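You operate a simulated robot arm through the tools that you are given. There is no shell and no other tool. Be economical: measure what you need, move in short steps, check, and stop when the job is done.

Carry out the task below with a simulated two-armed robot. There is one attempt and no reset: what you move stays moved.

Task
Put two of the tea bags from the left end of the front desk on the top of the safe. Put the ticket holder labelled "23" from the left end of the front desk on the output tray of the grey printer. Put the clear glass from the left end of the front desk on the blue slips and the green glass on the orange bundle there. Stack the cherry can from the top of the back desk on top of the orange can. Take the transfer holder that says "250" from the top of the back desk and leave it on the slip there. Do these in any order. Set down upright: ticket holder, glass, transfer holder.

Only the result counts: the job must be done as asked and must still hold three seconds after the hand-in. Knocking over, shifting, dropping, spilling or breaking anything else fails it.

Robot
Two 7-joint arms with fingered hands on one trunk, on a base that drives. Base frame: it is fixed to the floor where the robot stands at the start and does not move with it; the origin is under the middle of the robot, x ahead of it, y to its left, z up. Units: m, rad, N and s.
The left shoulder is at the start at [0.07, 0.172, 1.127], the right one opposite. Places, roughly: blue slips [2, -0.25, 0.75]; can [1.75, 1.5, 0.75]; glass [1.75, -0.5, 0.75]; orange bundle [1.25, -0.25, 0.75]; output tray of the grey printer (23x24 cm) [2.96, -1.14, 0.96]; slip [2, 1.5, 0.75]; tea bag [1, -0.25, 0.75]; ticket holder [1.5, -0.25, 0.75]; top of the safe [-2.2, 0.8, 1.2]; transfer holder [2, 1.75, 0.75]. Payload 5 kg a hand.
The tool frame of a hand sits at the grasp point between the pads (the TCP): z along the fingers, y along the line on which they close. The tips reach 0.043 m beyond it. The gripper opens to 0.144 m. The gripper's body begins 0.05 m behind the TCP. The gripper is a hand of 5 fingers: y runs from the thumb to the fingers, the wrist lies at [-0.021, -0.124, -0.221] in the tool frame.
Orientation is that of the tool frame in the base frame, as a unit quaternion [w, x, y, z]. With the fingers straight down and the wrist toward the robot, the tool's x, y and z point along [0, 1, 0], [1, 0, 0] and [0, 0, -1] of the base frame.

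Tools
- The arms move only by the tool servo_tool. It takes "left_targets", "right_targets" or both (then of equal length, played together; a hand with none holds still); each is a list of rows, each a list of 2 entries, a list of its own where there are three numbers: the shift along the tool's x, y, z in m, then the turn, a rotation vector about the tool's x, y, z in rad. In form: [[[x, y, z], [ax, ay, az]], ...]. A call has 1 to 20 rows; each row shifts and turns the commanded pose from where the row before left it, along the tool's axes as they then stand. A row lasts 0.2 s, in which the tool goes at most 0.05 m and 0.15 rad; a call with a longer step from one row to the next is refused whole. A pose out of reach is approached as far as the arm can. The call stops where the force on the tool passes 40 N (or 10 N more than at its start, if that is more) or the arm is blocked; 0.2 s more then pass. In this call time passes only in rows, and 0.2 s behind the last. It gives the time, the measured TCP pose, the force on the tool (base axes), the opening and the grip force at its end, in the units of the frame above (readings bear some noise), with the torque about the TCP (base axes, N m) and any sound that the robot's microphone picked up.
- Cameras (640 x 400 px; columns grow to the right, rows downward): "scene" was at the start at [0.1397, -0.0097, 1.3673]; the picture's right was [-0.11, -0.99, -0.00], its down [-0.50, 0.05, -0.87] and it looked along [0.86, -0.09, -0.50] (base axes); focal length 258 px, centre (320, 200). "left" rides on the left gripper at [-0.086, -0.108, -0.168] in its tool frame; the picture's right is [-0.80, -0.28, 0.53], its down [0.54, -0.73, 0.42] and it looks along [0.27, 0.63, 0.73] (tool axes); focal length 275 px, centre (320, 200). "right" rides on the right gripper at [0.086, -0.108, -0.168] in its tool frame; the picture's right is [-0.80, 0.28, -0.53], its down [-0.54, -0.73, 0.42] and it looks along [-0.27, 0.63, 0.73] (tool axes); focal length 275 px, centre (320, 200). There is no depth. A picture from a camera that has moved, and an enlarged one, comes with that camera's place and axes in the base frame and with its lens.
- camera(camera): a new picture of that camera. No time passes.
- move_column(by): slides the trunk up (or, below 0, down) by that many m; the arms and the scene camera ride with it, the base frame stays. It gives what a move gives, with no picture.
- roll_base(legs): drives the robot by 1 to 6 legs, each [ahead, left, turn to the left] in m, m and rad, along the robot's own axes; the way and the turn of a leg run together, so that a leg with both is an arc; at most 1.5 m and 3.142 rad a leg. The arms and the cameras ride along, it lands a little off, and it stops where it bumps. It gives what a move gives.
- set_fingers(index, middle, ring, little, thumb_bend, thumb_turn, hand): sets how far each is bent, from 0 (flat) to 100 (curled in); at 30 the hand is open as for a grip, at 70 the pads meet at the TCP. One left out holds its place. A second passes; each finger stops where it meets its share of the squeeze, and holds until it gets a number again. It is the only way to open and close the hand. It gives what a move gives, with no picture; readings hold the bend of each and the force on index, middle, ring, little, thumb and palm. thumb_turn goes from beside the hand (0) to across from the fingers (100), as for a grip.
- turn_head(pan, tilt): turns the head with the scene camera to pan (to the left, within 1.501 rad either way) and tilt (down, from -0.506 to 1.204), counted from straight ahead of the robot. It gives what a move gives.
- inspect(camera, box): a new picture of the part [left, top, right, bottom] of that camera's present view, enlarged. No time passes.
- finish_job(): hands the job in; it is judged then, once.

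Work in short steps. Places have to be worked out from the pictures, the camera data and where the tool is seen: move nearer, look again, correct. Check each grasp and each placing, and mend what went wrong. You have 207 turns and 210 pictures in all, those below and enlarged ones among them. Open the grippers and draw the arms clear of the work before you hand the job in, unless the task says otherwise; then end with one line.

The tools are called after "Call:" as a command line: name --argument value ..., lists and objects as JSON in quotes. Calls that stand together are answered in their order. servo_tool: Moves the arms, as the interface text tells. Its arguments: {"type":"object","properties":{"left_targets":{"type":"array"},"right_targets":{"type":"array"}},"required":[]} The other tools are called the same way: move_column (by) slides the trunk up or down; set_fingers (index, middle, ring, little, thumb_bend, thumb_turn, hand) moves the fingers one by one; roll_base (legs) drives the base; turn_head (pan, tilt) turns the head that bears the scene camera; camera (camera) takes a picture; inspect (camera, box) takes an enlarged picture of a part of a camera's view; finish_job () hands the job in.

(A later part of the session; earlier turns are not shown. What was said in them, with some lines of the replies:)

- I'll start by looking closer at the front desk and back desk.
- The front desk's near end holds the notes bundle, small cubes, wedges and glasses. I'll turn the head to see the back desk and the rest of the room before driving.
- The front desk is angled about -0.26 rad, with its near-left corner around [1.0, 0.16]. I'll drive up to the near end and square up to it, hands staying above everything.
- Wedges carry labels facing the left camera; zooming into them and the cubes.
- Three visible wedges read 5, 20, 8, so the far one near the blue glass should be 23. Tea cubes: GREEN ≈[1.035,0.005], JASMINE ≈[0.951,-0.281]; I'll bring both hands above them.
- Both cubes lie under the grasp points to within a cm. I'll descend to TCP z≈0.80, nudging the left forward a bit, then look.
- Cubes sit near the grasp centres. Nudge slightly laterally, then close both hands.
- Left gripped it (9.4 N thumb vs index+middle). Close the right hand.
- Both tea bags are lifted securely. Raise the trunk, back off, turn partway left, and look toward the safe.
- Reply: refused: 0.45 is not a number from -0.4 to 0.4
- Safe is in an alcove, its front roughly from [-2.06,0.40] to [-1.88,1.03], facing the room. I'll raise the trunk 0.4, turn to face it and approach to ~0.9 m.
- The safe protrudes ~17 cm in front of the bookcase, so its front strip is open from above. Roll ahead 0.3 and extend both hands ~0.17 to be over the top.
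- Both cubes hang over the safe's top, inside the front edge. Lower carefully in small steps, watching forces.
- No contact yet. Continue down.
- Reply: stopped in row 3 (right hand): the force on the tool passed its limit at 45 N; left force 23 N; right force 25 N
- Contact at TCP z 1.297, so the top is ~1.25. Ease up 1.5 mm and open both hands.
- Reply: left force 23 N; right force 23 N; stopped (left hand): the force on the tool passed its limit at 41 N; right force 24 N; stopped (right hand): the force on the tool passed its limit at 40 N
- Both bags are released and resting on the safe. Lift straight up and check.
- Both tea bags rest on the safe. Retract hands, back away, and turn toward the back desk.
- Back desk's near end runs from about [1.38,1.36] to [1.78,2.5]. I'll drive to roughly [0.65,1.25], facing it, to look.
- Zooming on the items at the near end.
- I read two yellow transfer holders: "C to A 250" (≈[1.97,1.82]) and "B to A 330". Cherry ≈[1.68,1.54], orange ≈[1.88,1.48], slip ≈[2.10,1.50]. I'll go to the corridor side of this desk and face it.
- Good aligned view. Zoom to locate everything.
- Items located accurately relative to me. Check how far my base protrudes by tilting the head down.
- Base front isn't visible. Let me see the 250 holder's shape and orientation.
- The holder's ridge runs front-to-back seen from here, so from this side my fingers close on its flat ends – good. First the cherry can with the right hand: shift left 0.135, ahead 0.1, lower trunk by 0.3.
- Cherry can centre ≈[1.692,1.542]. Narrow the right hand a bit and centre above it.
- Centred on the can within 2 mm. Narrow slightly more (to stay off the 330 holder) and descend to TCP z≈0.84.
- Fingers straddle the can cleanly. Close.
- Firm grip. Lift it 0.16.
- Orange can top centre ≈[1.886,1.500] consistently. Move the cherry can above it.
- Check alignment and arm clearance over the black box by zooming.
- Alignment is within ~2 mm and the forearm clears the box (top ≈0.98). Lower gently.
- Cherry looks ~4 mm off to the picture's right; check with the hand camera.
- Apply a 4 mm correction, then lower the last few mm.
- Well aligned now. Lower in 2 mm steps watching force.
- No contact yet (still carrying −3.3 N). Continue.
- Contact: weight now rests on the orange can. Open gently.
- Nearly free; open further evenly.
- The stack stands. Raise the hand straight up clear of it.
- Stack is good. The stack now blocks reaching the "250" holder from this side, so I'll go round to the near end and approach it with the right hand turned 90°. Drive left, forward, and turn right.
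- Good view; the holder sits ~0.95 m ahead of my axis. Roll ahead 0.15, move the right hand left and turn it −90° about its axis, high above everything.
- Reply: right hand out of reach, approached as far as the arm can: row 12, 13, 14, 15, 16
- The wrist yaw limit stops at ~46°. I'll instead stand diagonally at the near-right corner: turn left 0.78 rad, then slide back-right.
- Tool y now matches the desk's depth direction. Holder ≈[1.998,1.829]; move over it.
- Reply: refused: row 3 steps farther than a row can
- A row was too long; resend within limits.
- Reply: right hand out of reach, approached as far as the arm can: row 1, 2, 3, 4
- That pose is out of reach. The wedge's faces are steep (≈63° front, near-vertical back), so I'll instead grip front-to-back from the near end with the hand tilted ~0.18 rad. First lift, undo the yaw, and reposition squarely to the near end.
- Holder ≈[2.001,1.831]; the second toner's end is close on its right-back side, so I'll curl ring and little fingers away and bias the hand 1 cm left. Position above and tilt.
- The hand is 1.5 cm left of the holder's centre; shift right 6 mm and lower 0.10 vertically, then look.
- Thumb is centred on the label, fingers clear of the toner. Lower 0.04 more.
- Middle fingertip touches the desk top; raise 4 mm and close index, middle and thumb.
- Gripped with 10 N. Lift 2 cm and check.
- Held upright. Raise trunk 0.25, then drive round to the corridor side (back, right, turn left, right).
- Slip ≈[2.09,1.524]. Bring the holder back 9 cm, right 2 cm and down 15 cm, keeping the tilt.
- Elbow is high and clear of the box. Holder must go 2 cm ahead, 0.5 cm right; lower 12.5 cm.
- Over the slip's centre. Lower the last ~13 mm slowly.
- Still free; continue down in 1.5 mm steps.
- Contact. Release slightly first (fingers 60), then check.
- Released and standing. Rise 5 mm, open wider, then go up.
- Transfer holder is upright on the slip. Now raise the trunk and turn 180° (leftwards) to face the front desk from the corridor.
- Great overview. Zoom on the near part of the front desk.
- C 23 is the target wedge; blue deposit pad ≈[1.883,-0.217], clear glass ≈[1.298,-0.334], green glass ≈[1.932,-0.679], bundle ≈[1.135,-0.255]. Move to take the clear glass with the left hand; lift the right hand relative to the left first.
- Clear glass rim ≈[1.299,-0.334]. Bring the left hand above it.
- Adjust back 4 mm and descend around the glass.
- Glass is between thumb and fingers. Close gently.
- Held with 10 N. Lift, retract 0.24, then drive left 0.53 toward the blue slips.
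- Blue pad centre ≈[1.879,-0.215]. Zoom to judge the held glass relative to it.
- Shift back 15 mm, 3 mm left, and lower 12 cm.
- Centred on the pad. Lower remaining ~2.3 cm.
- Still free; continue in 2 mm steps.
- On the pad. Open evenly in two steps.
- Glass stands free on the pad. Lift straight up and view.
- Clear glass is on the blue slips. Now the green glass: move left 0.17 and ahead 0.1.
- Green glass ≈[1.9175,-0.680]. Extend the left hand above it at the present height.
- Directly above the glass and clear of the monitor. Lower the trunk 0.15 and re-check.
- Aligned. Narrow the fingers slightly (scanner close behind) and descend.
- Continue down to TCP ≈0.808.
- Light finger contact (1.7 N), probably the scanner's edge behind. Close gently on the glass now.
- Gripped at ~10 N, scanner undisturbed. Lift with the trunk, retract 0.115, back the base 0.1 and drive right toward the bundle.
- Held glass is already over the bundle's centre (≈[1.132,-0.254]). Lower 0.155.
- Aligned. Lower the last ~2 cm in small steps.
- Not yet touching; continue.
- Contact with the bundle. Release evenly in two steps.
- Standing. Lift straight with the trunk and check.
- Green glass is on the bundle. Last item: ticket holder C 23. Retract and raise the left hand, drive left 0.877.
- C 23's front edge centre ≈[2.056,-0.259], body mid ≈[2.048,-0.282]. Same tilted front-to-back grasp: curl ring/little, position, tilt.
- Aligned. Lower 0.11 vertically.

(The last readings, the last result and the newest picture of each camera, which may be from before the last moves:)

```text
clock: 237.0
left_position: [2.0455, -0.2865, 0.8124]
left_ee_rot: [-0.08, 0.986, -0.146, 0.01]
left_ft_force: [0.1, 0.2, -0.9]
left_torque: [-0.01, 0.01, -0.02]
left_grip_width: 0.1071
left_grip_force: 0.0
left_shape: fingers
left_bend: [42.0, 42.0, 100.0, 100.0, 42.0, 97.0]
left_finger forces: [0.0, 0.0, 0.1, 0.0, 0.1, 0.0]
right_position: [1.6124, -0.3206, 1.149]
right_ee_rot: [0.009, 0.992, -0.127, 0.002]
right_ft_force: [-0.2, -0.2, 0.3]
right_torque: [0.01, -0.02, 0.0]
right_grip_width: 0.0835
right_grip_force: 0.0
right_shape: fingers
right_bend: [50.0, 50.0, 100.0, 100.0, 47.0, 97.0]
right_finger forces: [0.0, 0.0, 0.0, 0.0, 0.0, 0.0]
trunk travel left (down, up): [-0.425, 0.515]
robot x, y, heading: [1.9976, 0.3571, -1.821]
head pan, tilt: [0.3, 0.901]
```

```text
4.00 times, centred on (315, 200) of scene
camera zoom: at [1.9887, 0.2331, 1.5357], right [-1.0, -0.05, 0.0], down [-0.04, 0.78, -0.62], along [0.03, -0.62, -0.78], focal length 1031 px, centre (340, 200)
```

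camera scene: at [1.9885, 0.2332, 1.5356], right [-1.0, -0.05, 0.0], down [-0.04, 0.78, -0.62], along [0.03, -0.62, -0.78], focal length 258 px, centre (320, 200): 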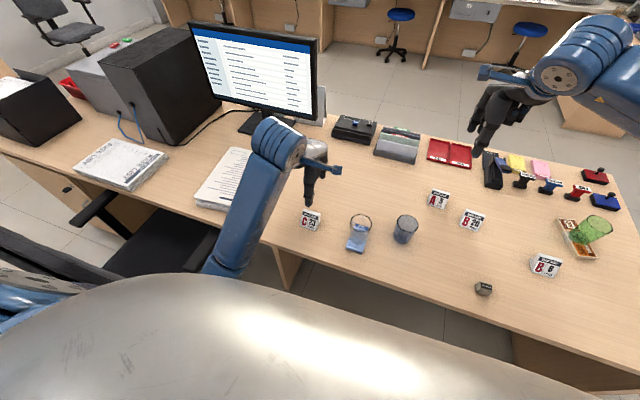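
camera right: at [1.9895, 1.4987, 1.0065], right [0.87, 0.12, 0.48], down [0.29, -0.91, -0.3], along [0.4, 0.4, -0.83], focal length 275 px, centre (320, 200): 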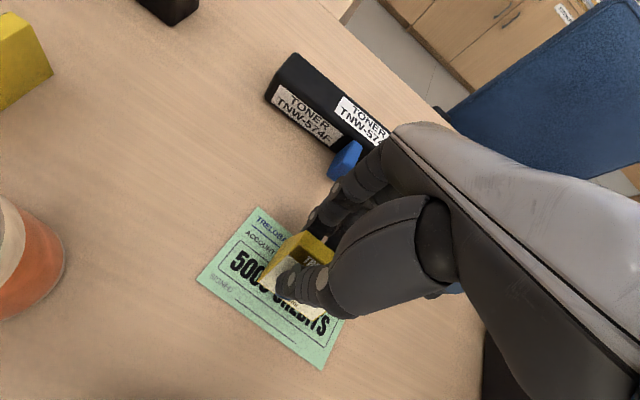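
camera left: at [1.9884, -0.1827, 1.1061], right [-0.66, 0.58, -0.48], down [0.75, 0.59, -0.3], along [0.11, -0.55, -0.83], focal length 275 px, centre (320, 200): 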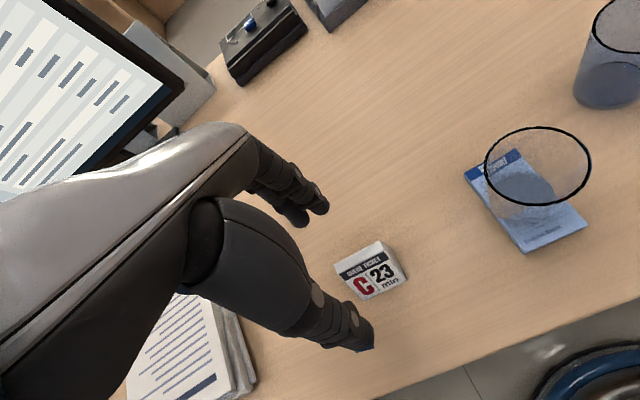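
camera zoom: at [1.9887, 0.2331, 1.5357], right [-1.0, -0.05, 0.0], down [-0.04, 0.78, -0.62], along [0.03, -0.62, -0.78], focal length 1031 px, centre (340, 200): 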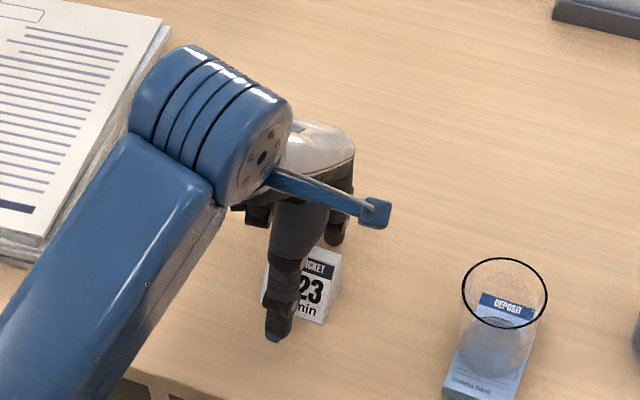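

Good straddle. Close index, middle and thumb.

Call:
servo_tool --left_targets '[[[0, 0.0005, 0.003], [0, 0, 0]]]'

Call:
set_fingers --hand "left" --index 70 --middle 70 --thumb_bend 70

Call:
inspect --camera "left" --box '[240, 150, 440, 370]'

```text
clock: 237.4
left_position: [2.0475, -0.2846, 0.81]
left_ee_rot: [-0.081, 0.986, -0.145, 0.01]
left_ft_force: [0.6, 0.0, 0.4]
left_torque: [-0.01, -0.01, -0.01]
left_grip_width: 0.1072
left_grip_force: 0.1
left_shape: fingers
left_bend: [42.0, 42.0, 100.0, 100.0, 42.0, 97.0]
left_finger forces: [0.0, 0.1, 0.0, 0.0, 0.1, 0.0]
right_position: [1.6104, -0.3201, 1.1479]
right_ee_rot: [0.009, 0.992, -0.127, 0.003]
right_ft_force: [0.0, 0.8, -0.1]
right_torque: [0.01, 0.02, -0.02]
right_grip_width: 0.0834
right_grip_force: 0.1
right_shape: fingers
right_bend: [50.0, 50.0, 100.0, 100.0, 47.0, 97.0]
right_finger forces: [0.1, 0.0, 0.0, 0.0, 0.1, 0.0]
trunk travel left (down, up): [-0.425, 0.515]
robot x, y, heading: [1.9995, 0.3579, -1.829]
head pan, tilt: [0.3, 0.901]
```

```text
clock: 238.4
left_position: [2.0456, -0.2849, 0.8102]
left_ee_rot: [-0.08, 0.986, -0.146, 0.01]
left_ft_force: [0.1, -0.4, 2.0]
left_torque: [0.07, 0.01, -0.06]
left_grip_width: 0.03
left_grip_force: 10.6
left_shape: fingers
left_bend: [65.0, 67.0, 100.0, 100.0, 64.0, 97.0]
left_finger forces: [6.1, 4.0, 0.0, 0.0, 10.4, 0.1]
right_position: [1.6109, -0.3194, 1.1489]
right_ee_rot: [0.009, 0.992, -0.128, 0.003]
right_ft_force: [0.3, 0.3, -0.9]
right_torque: [-0.03, 0.05, 0.02]
right_grip_width: 0.0837
right_grip_force: 0.0
right_shape: fingers
right_bend: [50.0, 50.0, 100.0, 100.0, 47.0, 97.0]
right_finger forces: [0.0, 0.0, 0.1, 0.2, 0.0, 0.0]
trunk travel left (down, up): [-0.425, 0.515]
robot x, y, heading: [1.9954, 0.3578, -1.826]
head pan, tilt: [0.3, 0.901]
```

```text
1.82 times, centred on (340, 260) of left
camera zoom: at [1.9878, -0.1838, 0.994], right [-0.66, 0.58, -0.48], down [0.75, 0.59, -0.3], along [0.11, -0.56, -0.82], focal length 500 px, centre (284, 91)
```

zoom: 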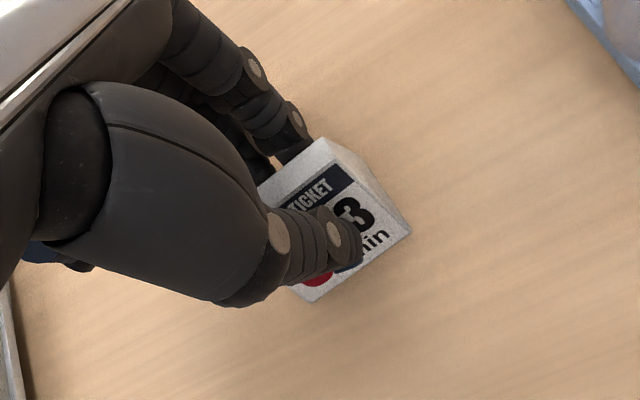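

Held with 10 N. Lift with the trunk and verify.

Call:
move_column --by 0.4

Call:
inspect --camera "left" --box '[240, 150, 440, 370]'

Call:
turn_head --pan 0.75 --tilt 0.55

Call:
camera --camera "scene"

```text
clock: 242.2
left_position: [2.0473, -0.2856, 1.2087]
left_ee_rot: [-0.08, 0.986, -0.146, 0.009]
left_ft_force: [0.5, 0.7, -0.9]
left_torque: [0.02, 0.02, 0.01]
left_grip_width: 0.0299
left_grip_force: 9.4
left_shape: fingers
left_bend: [65.0, 67.0, 100.0, 100.0, 64.0, 96.0]
left_finger forces: [6.0, 3.7, 0.0, 0.0, 8.9, 0.0]
right_position: [1.6116, -0.3207, 1.549]
right_ee_rot: [0.008, 0.992, -0.127, 0.002]
right_ft_force: [0.2, 0.4, 0.5]
right_torque: [0.04, 0.0, 0.01]
right_grip_width: 0.0834
right_grip_force: 0.1
right_shape: fingers
right_bend: [50.0, 50.0, 100.0, 100.0, 47.0, 97.0]
right_finger forces: [0.0, 0.0, 0.0, 0.0, 0.1, 0.0]
trunk travel left (down, up): [-0.825, 0.115]
robot x, y, heading: [1.9957, 0.3585, -1.821]
head pan, tilt: [0.3, 0.901]
```

```text
1.82 times, centred on (340, 260) of left
camera zoom: at [1.9877, -0.184, 1.3938], right [-0.66, 0.58, -0.48], down [0.75, 0.59, -0.3], along [0.11, -0.55, -0.82], focal length 500 px, centre (284, 91)
```

zoom: 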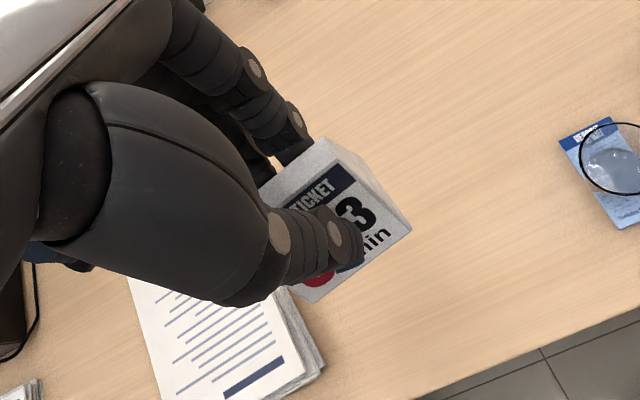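

```text
clock: 243.1
left_position: [2.0457, -0.2856, 1.2101]
left_ee_rot: [-0.081, 0.986, -0.146, 0.011]
left_ft_force: [-0.6, -0.4, 0.0]
left_torque: [-0.01, 0.0, -0.02]
left_grip_width: 0.0299
left_grip_force: 9.4
left_shape: fingers
left_bend: [65.0, 67.0, 100.0, 100.0, 64.0, 96.0]
left_finger forces: [6.0, 3.7, 0.1, 0.0, 8.9, 0.1]
right_position: [1.6108, -0.3207, 1.5497]
right_ee_rot: [0.009, 0.992, -0.126, 0.002]
right_ft_force: [0.7, -0.2, -1.3]
right_torque: [-0.02, 0.04, -0.02]
right_grip_width: 0.0835
right_grip_force: 0.0
right_shape: fingers
right_bend: [50.0, 50.0, 100.0, 100.0, 47.0, 97.0]
right_finger forces: [0.0, 0.1, 0.0, 0.1, 0.0, 0.0]
trunk travel left (down, up): [-0.825, 0.115]
robot x, y, heading: [1.9937, 0.3579, -1.822]
head pan, tilt: [0.75, 0.55]
```

```text
53 pictures are left
camera scene: at [2.0277, 0.2293, 1.9648], right [-0.88, -0.48, 0.0], down [-0.25, 0.46, -0.85], along [0.41, -0.75, -0.52], focal length 258 px, centre (320, 200)
```

scene: 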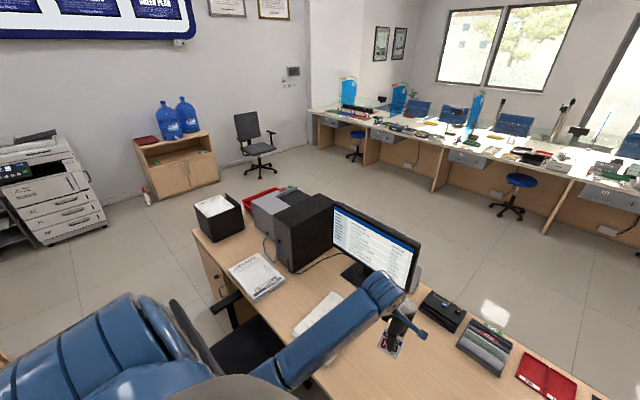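

Call:
inspect --camera "scene" --box '[190, 170, 350, 290]'

Call:
roll_base --legs '[[0.0, -1.45, 0.0], [0.0, -0.25, 0.0], [1.0, 0.0, 0.0], [0.95, 0.0, 0.0], [0.0, 0.0, 3.14]]'

```text
3.33 times, centred on (270, 230) of scene
camera zoom: at [2.0277, 0.2293, 1.9648], right [-0.88, -0.48, 0.0], down [-0.25, 0.46, -0.85], along [0.41, -0.75, -0.52], focal length 859 px, centre (487, 100)
```

zoom: 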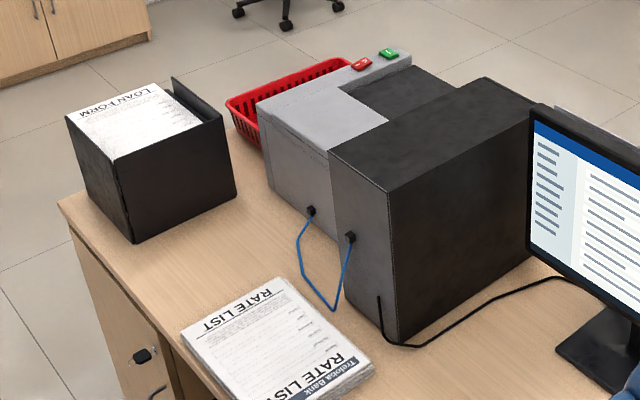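

```text
clock: 268.4
left_position: [-0.1852, -0.4699, 1.2101]
left_ee_rot: [-0.01, 0.135, 0.988, -0.081]
left_ft_force: [0.7, -0.2, -0.5]
left_torque: [-0.01, 0.01, 0.0]
left_grip_width: 0.0293
left_grip_force: 8.2
left_shape: fingers
left_bend: [65.0, 68.0, 100.0, 100.0, 64.0, 96.0]
left_finger forces: [5.7, 3.3, 0.0, 0.1, 8.1, 0.0]
right_position: [0.2493, -0.4238, 1.548]
right_ee_rot: [-0.003, 0.115, 0.993, 0.009]
right_ft_force: [0.4, 0.4, -0.3]
right_torque: [0.0, 0.01, 0.01]
right_grip_width: 0.0836
right_grip_force: 0.0
right_shape: fingers
right_bend: [50.0, 50.0, 100.0, 100.0, 47.0, 97.0]
right_finger forces: [0.0, 0.0, 0.1, 0.0, 0.0, 0.0]
trunk travel left (down, up): [-0.825, 0.115]
robot x, y, heading: [-0.1238, -1.1093, 1.344]
head pan, tilt: [0.75, 0.55]
```

Holder still gripped; customer side is open. Align and drive right along the desk toward the printer.

Call:
roll_base --legs '[[0.0, 0.0, -0.026], [0.0, -1.45, 0.0], [0.0, -1.45, 0.0], [0.0, -0.25, 0.0]]'

Call:
turn_head --pan 0.2 --tilt 0.7

Call:
camera --camera "scene"

Call:
camera --camera "left"

```text
clock: 284.2
left_position: [2.8683, -1.2078, 1.2083]
left_ee_rot: [-0.007, 0.134, 0.988, -0.081]
left_ft_force: [-1.4, 0.2, -1.2]
left_torque: [-0.02, -0.07, -0.02]
left_grip_width: 0.0291
left_grip_force: 8.7
left_shape: fingers
left_bend: [65.0, 68.0, 100.0, 100.0, 64.0, 96.0]
left_finger forces: [5.8, 3.3, 0.0, 0.1, 8.1, 0.0]
right_position: [3.3015, -1.1622, 1.5498]
right_ee_rot: [0.0, 0.114, 0.993, 0.009]
right_ft_force: [-2.5, 0.9, -1.1]
right_torque: [-0.04, -0.1, -0.04]
right_grip_width: 0.0836
right_grip_force: 0.1
right_shape: fingers
right_bend: [50.0, 50.0, 100.0, 100.0, 47.0, 97.0]
right_finger forces: [0.0, 0.0, 0.0, 0.0, 0.1, 0.0]
trunk travel left (down, up): [-0.825, 0.115]
robot x, y, heading: [2.9374, -1.8497, 1.34]
head pan, tilt: [0.75, 0.55]
```

```text
clock: 285.2
left_position: [2.8753, -1.2106, 1.2101]
left_ee_rot: [-0.01, 0.135, 0.988, -0.081]
left_ft_force: [0.4, 0.0, -0.5]
left_torque: [0.01, 0.02, 0.01]
left_grip_width: 0.0295
left_grip_force: 8.3
left_shape: fingers
left_bend: [65.0, 68.0, 100.0, 100.0, 64.0, 96.0]
left_finger forces: [5.6, 3.4, 0.1, 0.1, 8.1, 0.0]
right_position: [3.3102, -1.1639, 1.549]
right_ee_rot: [-0.003, 0.114, 0.993, 0.009]
right_ft_force: [-0.4, -0.4, -0.3]
right_torque: [-0.01, 0.02, 0.02]
right_grip_width: 0.0835
right_grip_force: 0.0
right_shape: fingers
right_bend: [50.0, 50.0, 100.0, 100.0, 47.0, 97.0]
right_finger forces: [0.1, 0.1, 0.0, 0.0, 0.0, 0.0]
trunk travel left (down, up): [-0.825, 0.115]
robot x, y, heading: [2.9405, -1.8494, 1.341]
head pan, tilt: [0.201, 0.7]
```

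```text
51 pictures are left
camera scene: at [2.953, -1.7166, 1.9518], right [1.0, -0.03, 0.0], down [-0.02, -0.64, -0.77], along [0.02, 0.76, -0.64], focal length 258 px, centre (320, 200)
```

scene: 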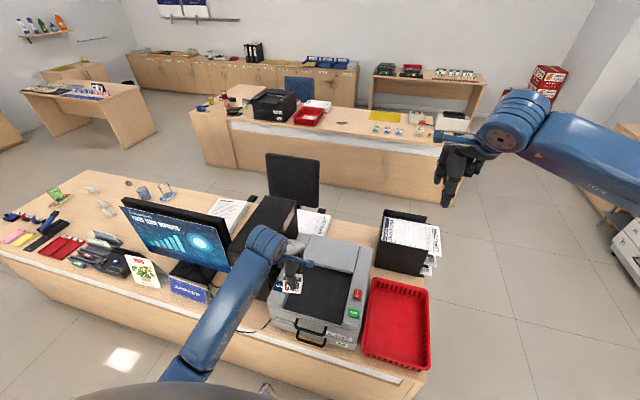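

```text
50 pictures are left
camera left: at [2.9363, -1.3095, 1.394], right [0.67, -0.57, -0.48], down [-0.73, -0.61, -0.3], along [-0.12, 0.55, -0.82], focal length 275 px, centre (320, 200)
```

left: 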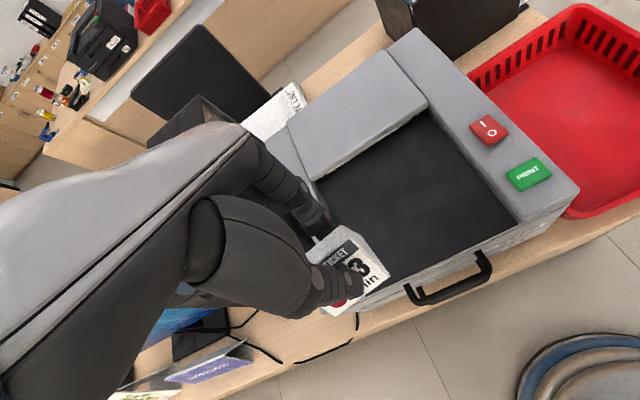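

The tray (dark recess on the grey printer) is right beside the held holder. Zoom to locate its corners.

Call:
inspect --camera "scene" --box '[240, 220, 400, 360]'

Call:
inspect --camera "left" --box '[250, 80, 550, 330]'

```text
2.86 times, centred on (320, 290) of scene
camera zoom: at [2.953, -1.7166, 1.9518], right [1.0, -0.03, 0.0], down [-0.02, -0.64, -0.77], along [0.02, 0.76, -0.64], focal length 736 px, centre (320, -57)
```

zoom: 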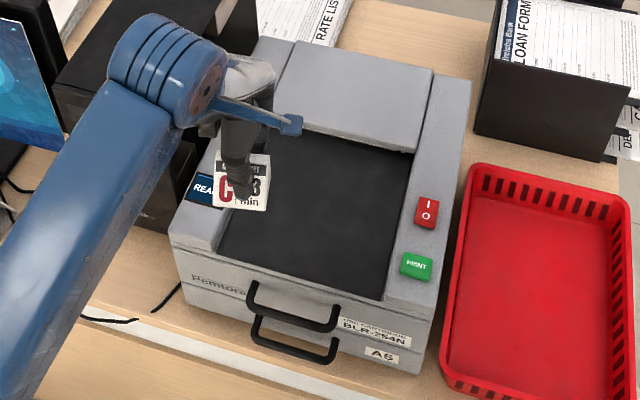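

```text
1.60 times, centred on (400, 205) of left
camera zoom: at [2.9363, -1.3095, 1.394], right [0.67, -0.57, -0.48], down [-0.73, -0.61, -0.3], along [-0.12, 0.55, -0.82], focal length 440 px, centre (192, 192)
```

zoom: 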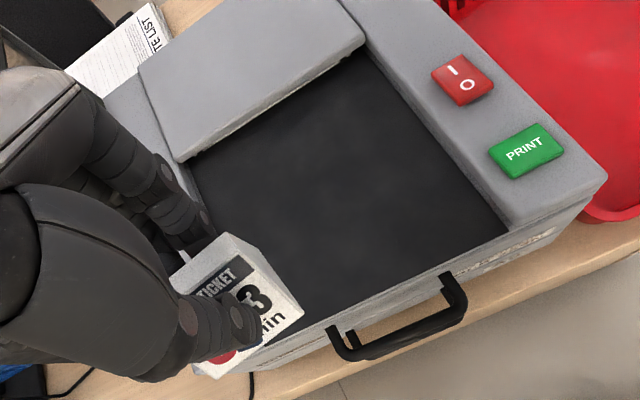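

Tray centre ≈[2.966,-1.135] at z≈0.96. Nudge the base 0.10 ahead and 0.073 right to put the holder over it.

Call:
roll_base --legs '[[0.102, -0.073, 0.0]]'

Call:
inspect --camera "scene" --box '[220, 220, 380, 360]'

Call:
camera --camera "left"

```text
clock: 286.5
left_position: [2.9595, -1.1322, 1.2116]
left_ee_rot: [-0.007, 0.133, 0.988, -0.079]
left_ft_force: [-1.4, -1.6, -1.3]
left_torque: [0.1, -0.08, 0.03]
left_grip_width: 0.0294
left_grip_force: 7.9
left_shape: fingers
left_bend: [65.0, 68.0, 100.0, 100.0, 64.0, 96.0]
left_finger forces: [5.7, 3.3, 0.0, 0.0, 8.2, 0.0]
right_position: [3.3928, -1.0888, 1.5526]
right_ee_rot: [-0.001, 0.113, 0.994, 0.013]
right_ft_force: [-0.6, -0.8, 1.4]
right_torque: [0.08, -0.13, 0.01]
right_grip_width: 0.0836
right_grip_force: 0.0
right_shape: fingers
right_bend: [50.0, 50.0, 100.0, 100.0, 47.0, 97.0]
right_finger forces: [0.0, 0.0, 0.0, 0.1, 0.1, 0.1]
trunk travel left (down, up): [-0.825, 0.115]
robot x, y, heading: [3.031, -1.7731, 1.345]
head pan, tilt: [0.201, 0.7]
```

```text
2.86 times, centred on (300, 290) of scene
camera zoom: at [3.0346, -1.6423, 1.9525], right [1.0, -0.03, 0.0], down [-0.01, -0.64, -0.77], along [0.02, 0.77, -0.64], focal length 736 px, centre (377, -57)
```

zoom: 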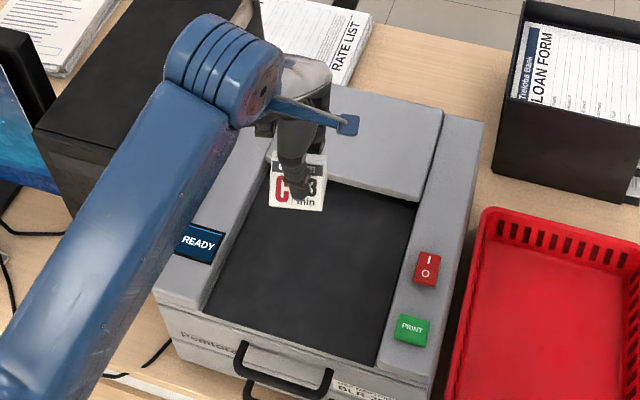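

```text
46 pictures are left
camera left: at [3.0201, -1.2332, 1.3958], right [0.67, -0.56, -0.48], down [-0.73, -0.61, -0.31], along [-0.12, 0.56, -0.82], focal length 275 px, centre (320, 200)
```

left: 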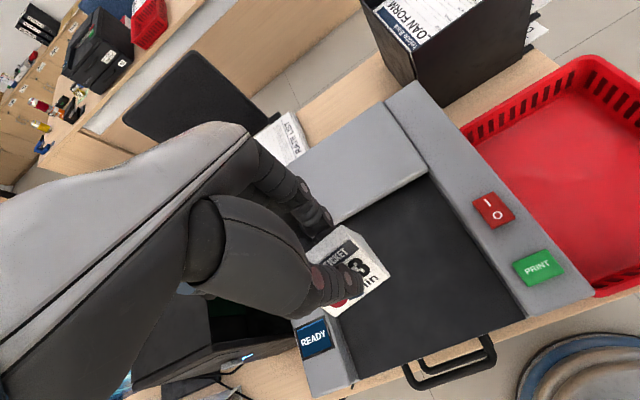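

Lower 0.165 with a small forward correction.

Call:
servo_tool --left_targets '[[[-0.001, 0.0113, 0.0399], [0, 0, 0]], [[-0.001, 0.0113, 0.0399], [0, 0, 0]], [[-0.001, 0.0113, 0.0399], [0, 0, 0]], [[-0.001, 0.0113, 0.0399], [0, 0, 0]]]'

Call:
inspect --camera "scene" --box '[220, 220, 380, 360]'

Call:
inspect --camera "left" --box '[250, 140, 500, 360]'

```text
clock: 287.5
left_position: [2.9775, -1.1085, 1.0434]
left_ee_rot: [-0.01, 0.133, 0.988, -0.082]
left_ft_force: [1.8, 1.7, -0.2]
left_torque: [-0.06, 0.05, 0.01]
left_grip_width: 0.0293
left_grip_force: 8.4
left_shape: fingers
left_bend: [65.0, 68.0, 100.0, 100.0, 64.0, 96.0]
left_finger forces: [5.6, 3.3, 0.1, 0.0, 8.0, 0.0]
right_position: [3.4026, -1.0786, 1.5458]
right_ee_rot: [-0.004, 0.113, 0.994, 0.008]
right_ft_force: [0.9, 0.6, -0.4]
right_torque: [-0.04, 0.08, -0.01]
right_grip_width: 0.0835
right_grip_force: 0.0
right_shape: fingers
right_bend: [50.0, 50.0, 100.0, 100.0, 47.0, 97.0]
right_finger forces: [0.0, 0.0, 0.0, 0.0, 0.0, 0.1]
trunk travel left (down, up): [-0.825, 0.115]
robot x, y, heading: [3.0291, -1.7694, 1.346]
head pan, tilt: [0.201, 0.7]
```

```text
2.86 times, centred on (300, 290) of scene
camera zoom: at [3.0483, -1.6312, 1.9514], right [1.0, -0.03, 0.0], down [-0.02, -0.65, -0.76], along [0.02, 0.76, -0.65], focal length 736 px, centre (377, -57)
```

zoom: 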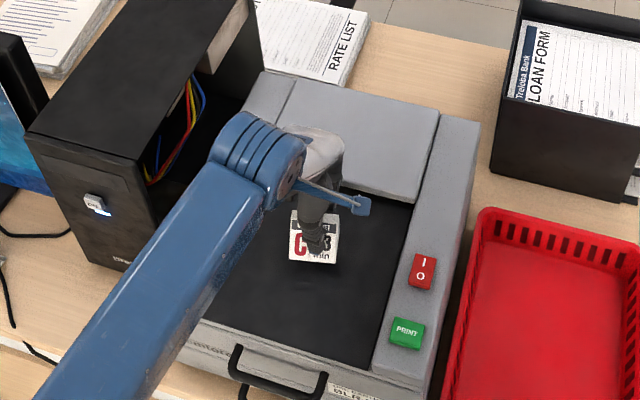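

```text
1.82 times, centred on (375, 250) of left
camera zoom: at [3.0391, -1.2087, 1.2279], right [0.67, -0.57, -0.48], down [-0.73, -0.61, -0.3], along [-0.12, 0.55, -0.82], focal length 500 px, centre (220, 109)
```

zoom: 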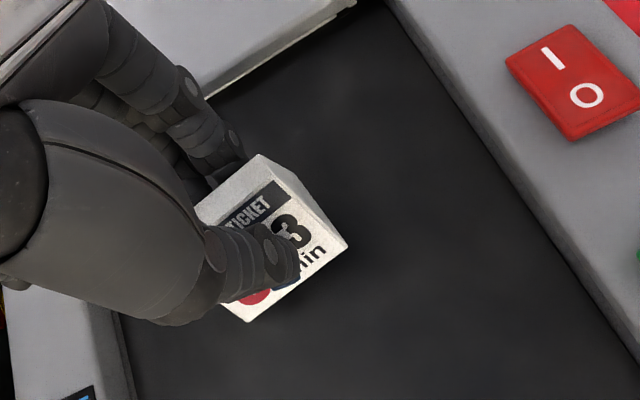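

Too near the rear cover for opening the fingers; move back 3 cm while lowering 1.5 cm.

Call:
servo_tool --left_targets '[[[0, -0.0295, 0.0053], [0, 0, 0]], [[0, 0.0014, 0.008], [0, 0, 0]], [[0, 0.001, 0.006], [0, 0, 0]]]'

Call:
inspect --camera "left" --box '[250, 140, 500, 360]'

```text
clock: 288.3
left_position: [2.9678, -1.1379, 1.0287]
left_ee_rot: [-0.01, 0.133, 0.988, -0.081]
left_ft_force: [0.5, 0.2, -0.9]
left_torque: [-0.02, 0.01, -0.04]
left_grip_width: 0.029
left_grip_force: 8.4
left_shape: fingers
left_bend: [65.0, 68.0, 100.0, 100.0, 64.0, 96.0]
left_finger forces: [5.8, 3.4, 0.0, 0.0, 8.3, 0.1]
right_position: [3.4001, -1.0795, 1.5479]
right_ee_rot: [-0.002, 0.113, 0.993, 0.01]
right_ft_force: [0.8, 1.1, 0.0]
right_torque: [-0.04, 0.03, 0.02]
right_grip_width: 0.0836
right_grip_force: 0.1
right_shape: fingers
right_bend: [50.0, 50.0, 100.0, 100.0, 47.0, 97.0]
right_finger forces: [0.0, 0.0, 0.0, 0.0, 0.1, 0.0]
trunk travel left (down, up): [-0.825, 0.115]
robot x, y, heading: [3.0291, -1.7674, 1.345]
head pan, tilt: [0.201, 0.7]
```

```text
1.82 times, centred on (375, 250) of left
camera zoom: at [3.0294, -1.2383, 1.2131], right [0.67, -0.57, -0.48], down [-0.73, -0.61, -0.3], along [-0.12, 0.55, -0.83], focal length 500 px, centre (220, 109)
```

zoom: 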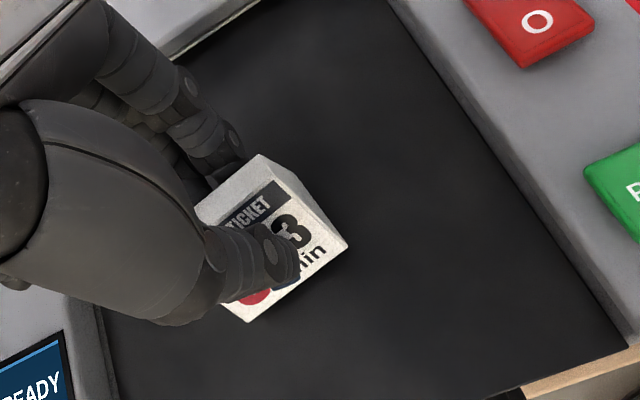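

Good room all around now. Lower in 2 mm steps to contact.

Call:
servo_tool --left_targets '[[[0, 0.0004, 0.002], [0, 0, 0]], [[0, 0.0004, 0.002], [0, 0, 0]], [[0, 0.0003, 0.0015], [0, 0, 0]]]'

```text
clock: 289.1
left_position: [2.9665, -1.1398, 1.0247]
left_ee_rot: [-0.009, 0.132, 0.988, -0.082]
left_ft_force: [0.2, 0.5, -1.1]
left_torque: [0.0, -0.01, -0.01]
left_grip_width: 0.0289
left_grip_force: 8.5
left_shape: fingers
left_bend: [65.0, 68.0, 100.0, 100.0, 64.0, 96.0]
left_finger forces: [5.8, 3.3, 0.0, 0.0, 8.3, 0.0]
right_position: [3.3996, -1.0812, 1.5496]
right_ee_rot: [-0.002, 0.114, 0.993, 0.01]
right_ft_force: [0.9, 0.0, 0.3]
right_torque: [-0.02, -0.01, 0.0]
right_grip_width: 0.0835
right_grip_force: 0.1
right_shape: fingers
right_bend: [50.0, 50.0, 100.0, 100.0, 47.0, 97.0]
right_finger forces: [0.0, 0.0, 0.1, 0.0, 0.0, 0.1]
trunk travel left (down, up): [-0.825, 0.115]
robot x, y, heading: [3.0257, -1.768, 1.343]
head pan, tilt: [0.201, 0.7]
```

Call:
servo_tool --left_targets '[[[0, 0.0003, 0.0015], [0, 0, 0]], [[0, 0.0003, 0.0015], [0, 0, 0]], [[0, 0.0003, 0.0015], [0, 0, 0]]]'

```text
clock: 289.9
left_position: [2.9665, -1.1406, 1.0185]
left_ee_rot: [-0.01, 0.132, 0.988, -0.082]
left_ft_force: [-0.2, -0.2, -0.9]
left_torque: [0.01, 0.01, 0.03]
left_grip_width: 0.0293
left_grip_force: 8.5
left_shape: fingers
left_bend: [65.0, 68.0, 100.0, 100.0, 64.0, 96.0]
left_finger forces: [5.8, 3.3, 0.0, 0.0, 8.2, 0.0]
right_position: [3.398, -1.0827, 1.5496]
right_ee_rot: [-0.002, 0.113, 0.994, 0.01]
right_ft_force: [0.4, 0.6, 0.6]
right_torque: [0.0, 0.03, 0.0]
right_grip_width: 0.0836
right_grip_force: 0.0
right_shape: fingers
right_bend: [50.0, 50.0, 100.0, 100.0, 47.0, 97.0]
right_finger forces: [0.0, 0.0, 0.1, 0.1, 0.0, 0.0]
trunk travel left (down, up): [-0.825, 0.115]
robot x, y, heading: [3.0305, -1.7692, 1.342]
head pan, tilt: [0.201, 0.7]
```

Call:
servo_tool --left_targets '[[[0, 0.0003, 0.0015], [0, 0, 0]], [[0, 0.0003, 0.0015], [0, 0, 0]]]'

Call:
inspect --camera "left" --box '[270, 190, 430, 330]'

```text
clock: 290.5
left_position: [2.9667, -1.1402, 1.0177]
left_ee_rot: [-0.01, 0.133, 0.988, -0.08]
left_ft_force: [-0.2, 0.8, 1.0]
left_torque: [-0.08, -0.02, -0.04]
left_grip_width: 0.0292
left_grip_force: 9.5
left_shape: fingers
left_bend: [65.0, 68.0, 100.0, 100.0, 64.0, 96.0]
left_finger forces: [6.1, 3.4, 0.0, 0.1, 9.9, 0.0]
right_position: [3.3994, -1.0813, 1.549]
right_ee_rot: [-0.003, 0.114, 0.993, 0.01]
right_ft_force: [0.0, 0.8, -0.7]
right_torque: [0.05, -0.05, 0.03]
right_grip_width: 0.0836
right_grip_force: 0.0
right_shape: fingers
right_bend: [50.0, 50.0, 100.0, 100.0, 47.0, 97.0]
right_finger forces: [0.0, 0.0, 0.0, 0.0, 0.0, 0.0]
trunk travel left (down, up): [-0.825, 0.115]
robot x, y, heading: [3.0346, -1.7719, 1.342]
head pan, tilt: [0.201, 0.7]
```

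```text
2.86 times, centred on (350, 260) of left
camera zoom: at [3.0279, -1.2398, 1.2015], right [0.67, -0.56, -0.48], down [-0.73, -0.61, -0.3], along [-0.12, 0.55, -0.82], focal length 786 px, centre (234, 29)
```

zoom: 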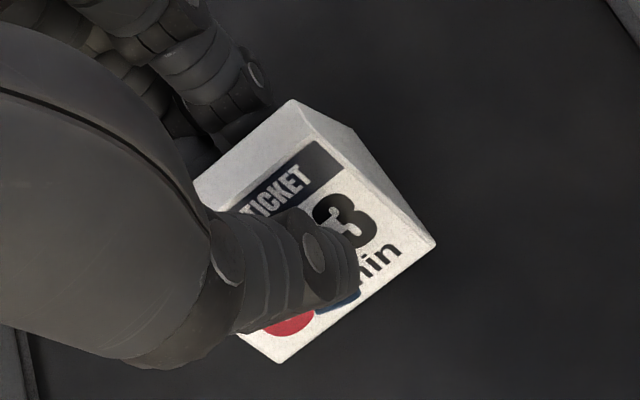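

Contact beginning. One more millimetre, then release slightly.

Call:
servo_tool --left_targets '[[[0, 0.0002, 0.001], [0, 0, 0]]]'

Call:
set_fingers --hand "left" --index 59 --middle 61 --thumb_bend 57

Call:
inspect --camera "left" --box '[270, 190, 430, 330]'

```text
clock: 290.9
left_position: [2.9661, -1.1397, 1.0162]
left_ee_rot: [-0.011, 0.134, 0.988, -0.08]
left_ft_force: [-0.5, 0.6, 4.8]
left_torque: [-0.18, -0.02, -0.06]
left_grip_width: 0.0288
left_grip_force: 11.0
left_shape: fingers
left_bend: [65.0, 68.0, 100.0, 100.0, 64.0, 96.0]
left_finger forces: [6.4, 3.5, 0.1, 0.0, 12.5, 0.0]
right_position: [3.398, -1.0831, 1.5485]
right_ee_rot: [-0.002, 0.114, 0.993, 0.009]
right_ft_force: [0.1, 0.5, 0.6]
right_torque: [-0.02, -0.01, 0.01]
right_grip_width: 0.0838
right_grip_force: 0.1
right_shape: fingers
right_bend: [50.0, 50.0, 100.0, 100.0, 47.0, 97.0]
right_finger forces: [0.0, 0.0, 0.0, 0.0, 0.1, 0.0]
trunk travel left (down, up): [-0.825, 0.115]
robot x, y, heading: [3.0314, -1.7722, 1.346]
head pan, tilt: [0.201, 0.7]
```

```text
clock: 291.9
left_position: [2.9666, -1.1394, 1.0165]
left_ee_rot: [-0.01, 0.135, 0.988, -0.081]
left_ft_force: [-0.5, 0.3, 0.2]
left_torque: [0.04, 0.04, -0.03]
left_grip_width: 0.0514
left_grip_force: 0.1
left_shape: fingers
left_bend: [59.0, 61.0, 100.0, 100.0, 56.0, 97.0]
left_finger forces: [0.0, 0.1, 0.1, 0.0, 0.0, 0.0]
right_position: [3.3998, -1.0814, 1.5494]
right_ee_rot: [-0.002, 0.113, 0.994, 0.01]
right_ft_force: [-0.3, 0.2, 0.4]
right_torque: [0.02, 0.02, 0.0]
right_grip_width: 0.0836
right_grip_force: 0.1
right_shape: fingers
right_bend: [50.0, 50.0, 100.0, 100.0, 47.0, 97.0]
right_finger forces: [0.0, 0.0, 0.0, 0.1, 0.0, 0.0]
trunk travel left (down, up): [-0.825, 0.115]
robot x, y, heading: [3.0289, -1.7699, 1.347]
head pan, tilt: [0.201, 0.7]
```

```text
2.86 times, centred on (350, 260) of left
camera zoom: at [3.028, -1.2396, 1.2001], right [0.67, -0.56, -0.48], down [-0.73, -0.61, -0.3], along [-0.12, 0.55, -0.82], focal length 786 px, centre (234, 29)
```

zoom: 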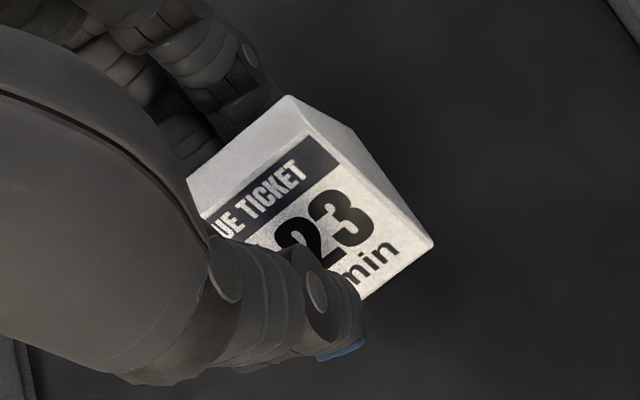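

Free and standing. Rise 5 mm, open wider, go up, and look.

Call:
servo_tool --left_targets '[[[0, -0.0009, -0.005], [0, 0, 0]]]'

Call:
set_fingers --hand "left" --index 51 --middle 51 --thumb_bend 47

Call:
servo_tool --left_targets '[[[0, -0.0036, -0.02], [0, 0, 0]], [[0, -0.0072, -0.04], [0, 0, 0]], [[0, -0.0072, -0.04], [0, 0, 0]], [[0, -0.0072, -0.04], [0, 0, 0]], [[0, -0.0072, -0.04], [0, 0, 0]]]'

Call:
inspect --camera "scene" --box '[220, 220, 380, 360]'

Call:
camera --camera "left"

```text
clock: 292.3
left_position: [2.9669, -1.1402, 1.0195]
left_ee_rot: [-0.01, 0.133, 0.988, -0.081]
left_ft_force: [-0.8, 0.6, 0.1]
left_torque: [-0.02, 0.01, -0.01]
left_grip_width: 0.0508
left_grip_force: 0.1
left_shape: fingers
left_bend: [59.0, 61.0, 100.0, 100.0, 56.0, 97.0]
left_finger forces: [0.1, 0.1, 0.0, 0.0, 0.1, 0.0]
right_position: [3.3991, -1.0824, 1.5491]
right_ee_rot: [-0.002, 0.113, 0.994, 0.008]
right_ft_force: [-0.1, 0.1, 0.6]
right_torque: [0.02, -0.01, 0.02]
right_grip_width: 0.0835
right_grip_force: 0.1
right_shape: fingers
right_bend: [50.0, 50.0, 100.0, 100.0, 47.0, 97.0]
right_finger forces: [0.0, 0.1, 0.1, 0.0, 0.1, 0.0]
trunk travel left (down, up): [-0.825, 0.115]
robot x, y, heading: [3.0278, -1.7733, 1.346]
head pan, tilt: [0.201, 0.7]
```

```text
clock: 293.3
left_position: [2.9664, -1.1398, 1.0216]
left_ee_rot: [-0.01, 0.134, 0.988, -0.081]
left_ft_force: [-0.2, -0.4, -0.4]
left_torque: [0.01, -0.01, 0.01]
left_grip_width: 0.0816
left_grip_force: 0.1
left_shape: fingers
left_bend: [51.0, 51.0, 100.0, 100.0, 47.0, 97.0]
left_finger forces: [0.0, 0.1, 0.0, 0.1, 0.0, 0.0]
right_position: [3.3983, -1.0816, 1.5495]
right_ee_rot: [-0.002, 0.113, 0.994, 0.01]
right_ft_force: [0.3, -0.3, 0.2]
right_torque: [-0.02, 0.0, 0.03]
right_grip_width: 0.0838
right_grip_force: 0.1
right_shape: fingers
right_bend: [50.0, 50.0, 100.0, 100.0, 47.0, 97.0]
right_finger forces: [0.0, 0.0, 0.0, 0.0, 0.1, 0.1]
trunk travel left (down, up): [-0.825, 0.115]
robot x, y, heading: [3.0335, -1.7664, 1.339]
head pan, tilt: [0.201, 0.7]
```

```text
clock: 294.5
left_position: [2.9655, -1.1446, 1.2033]
left_ee_rot: [-0.01, 0.133, 0.988, -0.082]
left_ft_force: [0.2, 0.5, -0.7]
left_torque: [0.02, 0.02, 0.0]
left_grip_width: 0.0815
left_grip_force: 0.0
left_shape: fingers
left_bend: [51.0, 51.0, 100.0, 100.0, 47.0, 97.0]
left_finger forces: [0.1, 0.0, 0.0, 0.0, 0.0, 0.0]
right_position: [3.3984, -1.0823, 1.549]
right_ee_rot: [-0.003, 0.113, 0.994, 0.01]
right_ft_force: [0.9, -0.4, -0.1]
right_torque: [-0.01, -0.01, -0.01]
right_grip_width: 0.0837
right_grip_force: 0.0
right_shape: fingers
right_bend: [50.0, 50.0, 100.0, 100.0, 47.0, 97.0]
right_finger forces: [0.1, 0.1, 0.0, 0.0, 0.0, 0.0]
trunk travel left (down, up): [-0.825, 0.115]
robot x, y, heading: [3.0307, -1.7692, 1.342]
head pan, tilt: [0.201, 0.7]
```

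```text
2.86 times, centred on (300, 290) of scene
camera zoom: at [3.0438, -1.6352, 1.9517], right [1.0, -0.03, 0.0], down [-0.02, -0.64, -0.76], along [0.02, 0.76, -0.64], focal length 736 px, centre (377, -57)
```

zoom: 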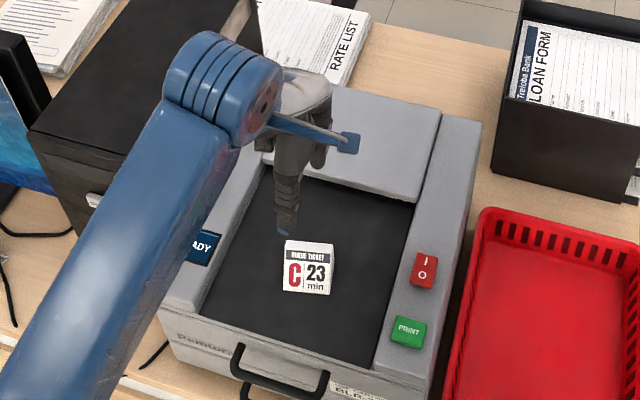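

```text
39 pictures are left
camera left: at [3.0271, -1.2429, 1.3875], right [0.67, -0.56, -0.48], down [-0.73, -0.61, -0.3], along [-0.12, 0.55, -0.82], focal length 275 px, centre (320, 200)
```

left: 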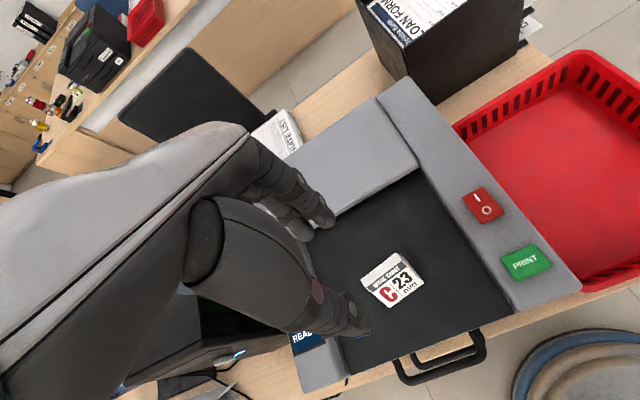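

Ticket holder stands on the tray. Back the base away, open both hands fully, and check the other results.

Call:
roll_base --legs '[[-0.5, 0.0, 0.0]]'

Call:
set_fingers --hand "left" --index 30 --middle 30 --ring 30 --little 30 --thumb_bend 30

Call:
set_fingers --hand "right" --index 30 --middle 30 --ring 30 --little 30 --thumb_bend 30

Call:
turn_head --pan 0.6 --tilt 0.45

Call:
camera --camera "scene"

```text
clock: 297.4
left_position: [2.8551, -1.6309, 1.2021]
left_ee_rot: [-0.01, 0.135, 0.987, -0.083]
left_ft_force: [0.8, 0.1, -0.3]
left_torque: [-0.02, -0.02, -0.01]
left_grip_width: 0.0818
left_grip_force: 0.0
left_shape: fingers
left_bend: [51.0, 51.0, 100.0, 100.0, 47.0, 97.0]
left_finger forces: [0.1, 0.1, 0.1, 0.0, 0.0, 0.0]
right_position: [3.2887, -1.5696, 1.547]
right_ee_rot: [-0.003, 0.115, 0.993, 0.009]
right_ft_force: [-0.4, -0.1, 0.1]
right_torque: [-0.03, 0.02, 0.04]
right_grip_width: 0.0835
right_grip_force: 0.1
right_shape: fingers
right_bend: [50.0, 50.0, 100.0, 100.0, 47.0, 97.0]
right_finger forces: [0.0, 0.1, 0.0, 0.1, 0.1, 0.0]
trunk travel left (down, up): [-0.825, 0.115]
robot x, y, heading: [2.915, -2.2585, 1.341]
head pan, tilt: [0.201, 0.7]
```

```text
clock: 298.4
left_position: [2.8536, -1.6329, 1.2039]
left_ee_rot: [-0.01, 0.136, 0.987, -0.081]
left_ft_force: [-0.3, -0.7, -0.5]
left_torque: [0.0, 0.0, 0.01]
left_grip_width: 0.149
left_grip_force: 0.1
left_shape: fingers
left_bend: [30.0, 30.0, 30.0, 30.0, 30.0, 97.0]
left_finger forces: [0.1, 0.0, 0.0, 0.0, 0.0, 0.0]
right_position: [3.286, -1.5736, 1.5499]
right_ee_rot: [-0.002, 0.115, 0.993, 0.01]
right_ft_force: [0.3, 0.8, 0.0]
right_torque: [0.04, -0.04, -0.04]
right_grip_width: 0.0836
right_grip_force: 0.1
right_shape: fingers
right_bend: [50.0, 50.0, 100.0, 100.0, 47.0, 97.0]
right_finger forces: [0.1, 0.0, 0.0, 0.0, 0.0, 0.0]
trunk travel left (down, up): [-0.825, 0.115]
robot x, y, heading: [2.9134, -2.2582, 1.337]
head pan, tilt: [0.201, 0.7]
```

```text
clock: 299.4
left_position: [2.8536, -1.6313, 1.2032]
left_ee_rot: [-0.011, 0.136, 0.987, -0.082]
left_ft_force: [-0.2, 0.3, -0.4]
left_torque: [0.02, -0.03, -0.02]
left_grip_width: 0.1489
left_grip_force: 0.0
left_shape: fingers
left_bend: [30.0, 30.0, 30.0, 30.0, 30.0, 97.0]
left_finger forces: [0.1, 0.0, 0.0, 0.0, 0.0, 0.1]
right_position: [3.2875, -1.5708, 1.549]
right_ee_rot: [-0.002, 0.115, 0.993, 0.01]
right_ft_force: [0.6, 0.1, -0.6]
right_torque: [-0.03, 0.02, -0.01]
right_grip_width: 0.1491
right_grip_force: 0.1
right_shape: fingers
right_bend: [30.0, 30.0, 30.0, 30.0, 30.0, 97.0]
right_finger forces: [0.1, 0.1, 0.1, 0.0, 0.0, 0.0]
trunk travel left (down, up): [-0.825, 0.115]
robot x, y, heading: [2.9186, -2.2592, 1.34]
head pan, tilt: [0.201, 0.7]
```

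```text
clock: 300.3
left_position: [2.8542, -1.6315, 1.2032]
left_ee_rot: [-0.01, 0.135, 0.987, -0.081]
left_ft_force: [0.2, -1.1, 0.2]
left_torque: [0.0, 0.04, -0.01]
left_grip_width: 0.149
left_grip_force: 0.1
left_shape: fingers
left_bend: [30.0, 30.0, 30.0, 30.0, 30.0, 97.0]
left_finger forces: [0.1, 0.0, 0.1, 0.0, 0.0, 0.0]
right_position: [3.2882, -1.572, 1.549]
right_ee_rot: [-0.002, 0.114, 0.993, 0.01]
right_ft_force: [-0.1, 0.1, 0.3]
right_torque: [0.0, 0.0, 0.0]
right_grip_width: 0.1491
right_grip_force: 0.2
right_shape: fingers
right_bend: [30.0, 30.0, 30.0, 30.0, 30.0, 97.0]
right_finger forces: [0.1, 0.0, 0.0, 0.0, 0.0, 0.1]
trunk travel left (down, up): [-0.825, 0.115]
robot x, y, heading: [2.9145, -2.2588, 1.335]
head pan, tilt: [0.6, 0.45]
```

```text
38 pictures are left
camera scene: at [2.8946, -2.123, 1.9739], right [0.93, 0.36, 0.0], down [0.16, -0.41, -0.9], along [-0.32, 0.84, -0.44], focal length 258 px, centre (320, 200)
```

scene: 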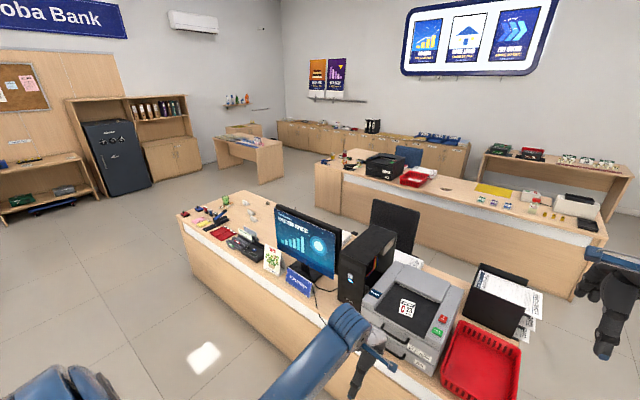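

Call:
inspect --camera "scene" --box '[170, 180, 300, 260]'

Call:
inspect --camera "scene" --box '[310, 140, 410, 200]'

Call:
inspect --camera "scene" --box '[360, 260, 460, 340]'

Call:
inspect --camera "scene" --box '[70, 100, 160, 150]'

```text
4.92 times, centred on (235, 220) of scene
camera zoom: at [2.8946, -2.123, 1.9739], right [0.93, 0.36, 0.0], down [0.16, -0.41, -0.9], along [-0.32, 0.84, -0.44], focal length 1268 px, centre (738, 102)
```

zoom: 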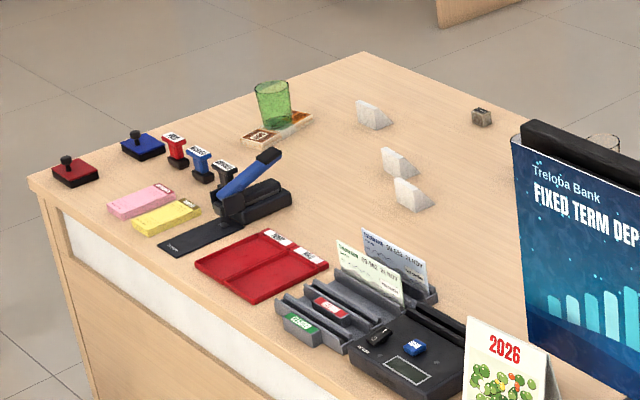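

```text
6.40 times, centred on (360, 170) of scene
camera zoom: at [2.8946, -2.123, 1.9739], right [0.93, 0.36, 0.0], down [0.16, -0.41, -0.9], along [-0.32, 0.84, -0.44], focal length 1649 px, centre (64, 392)
```

zoom: 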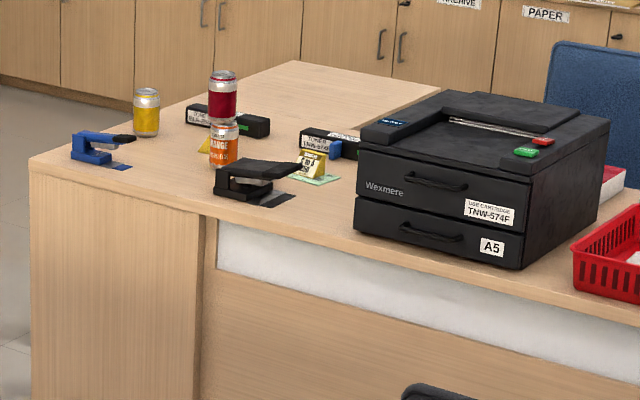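

```text
5.00 times, centred on (410, 300) of scene
camera zoom: at [2.8946, -2.123, 1.9739], right [0.93, 0.36, 0.0], down [0.16, -0.41, -0.9], along [-0.32, 0.84, -0.44], focal length 1288 px, centre (-130, -300)
```

zoom: 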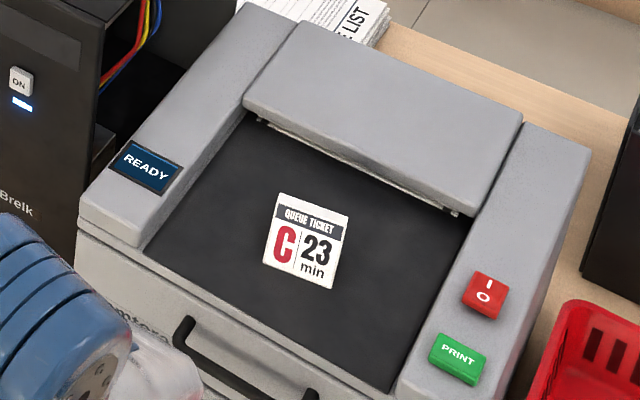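

```text
7.11 times, centred on (115, 125) of scene
camera zoom: at [2.8946, -2.123, 1.9739], right [0.93, 0.36, 0.0], down [0.16, -0.41, -0.9], along [-0.32, 0.84, -0.44], focal length 1832 px, centre (1778, 733)
```

zoom: 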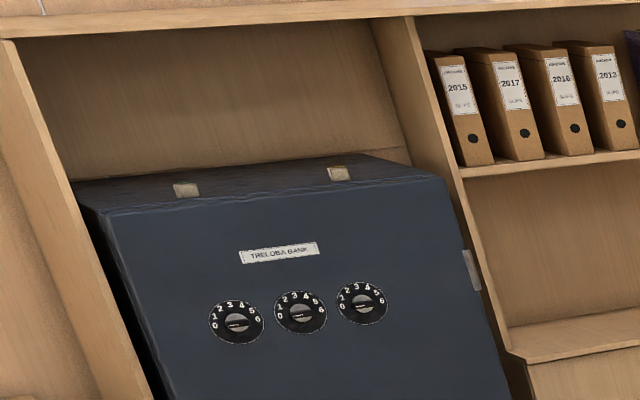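

All placements still hold as asked, the hands are open, and the arms are clear of the work. I'm handing the job in.

Call:
finish_job

```text
The job is handed in.
```

The job is handed in and every item is where you asked. The last pictures showed the tea bags on the safe, holder "23" upright on the grey printer's tray, and the cherry can on the orange can. They also showed the "250" holder upright on its slip and the green glass on the orange bundle. The clear glass was seen standing on the blue slips right after I placed it, but the monitor mostly hid it in the final check.
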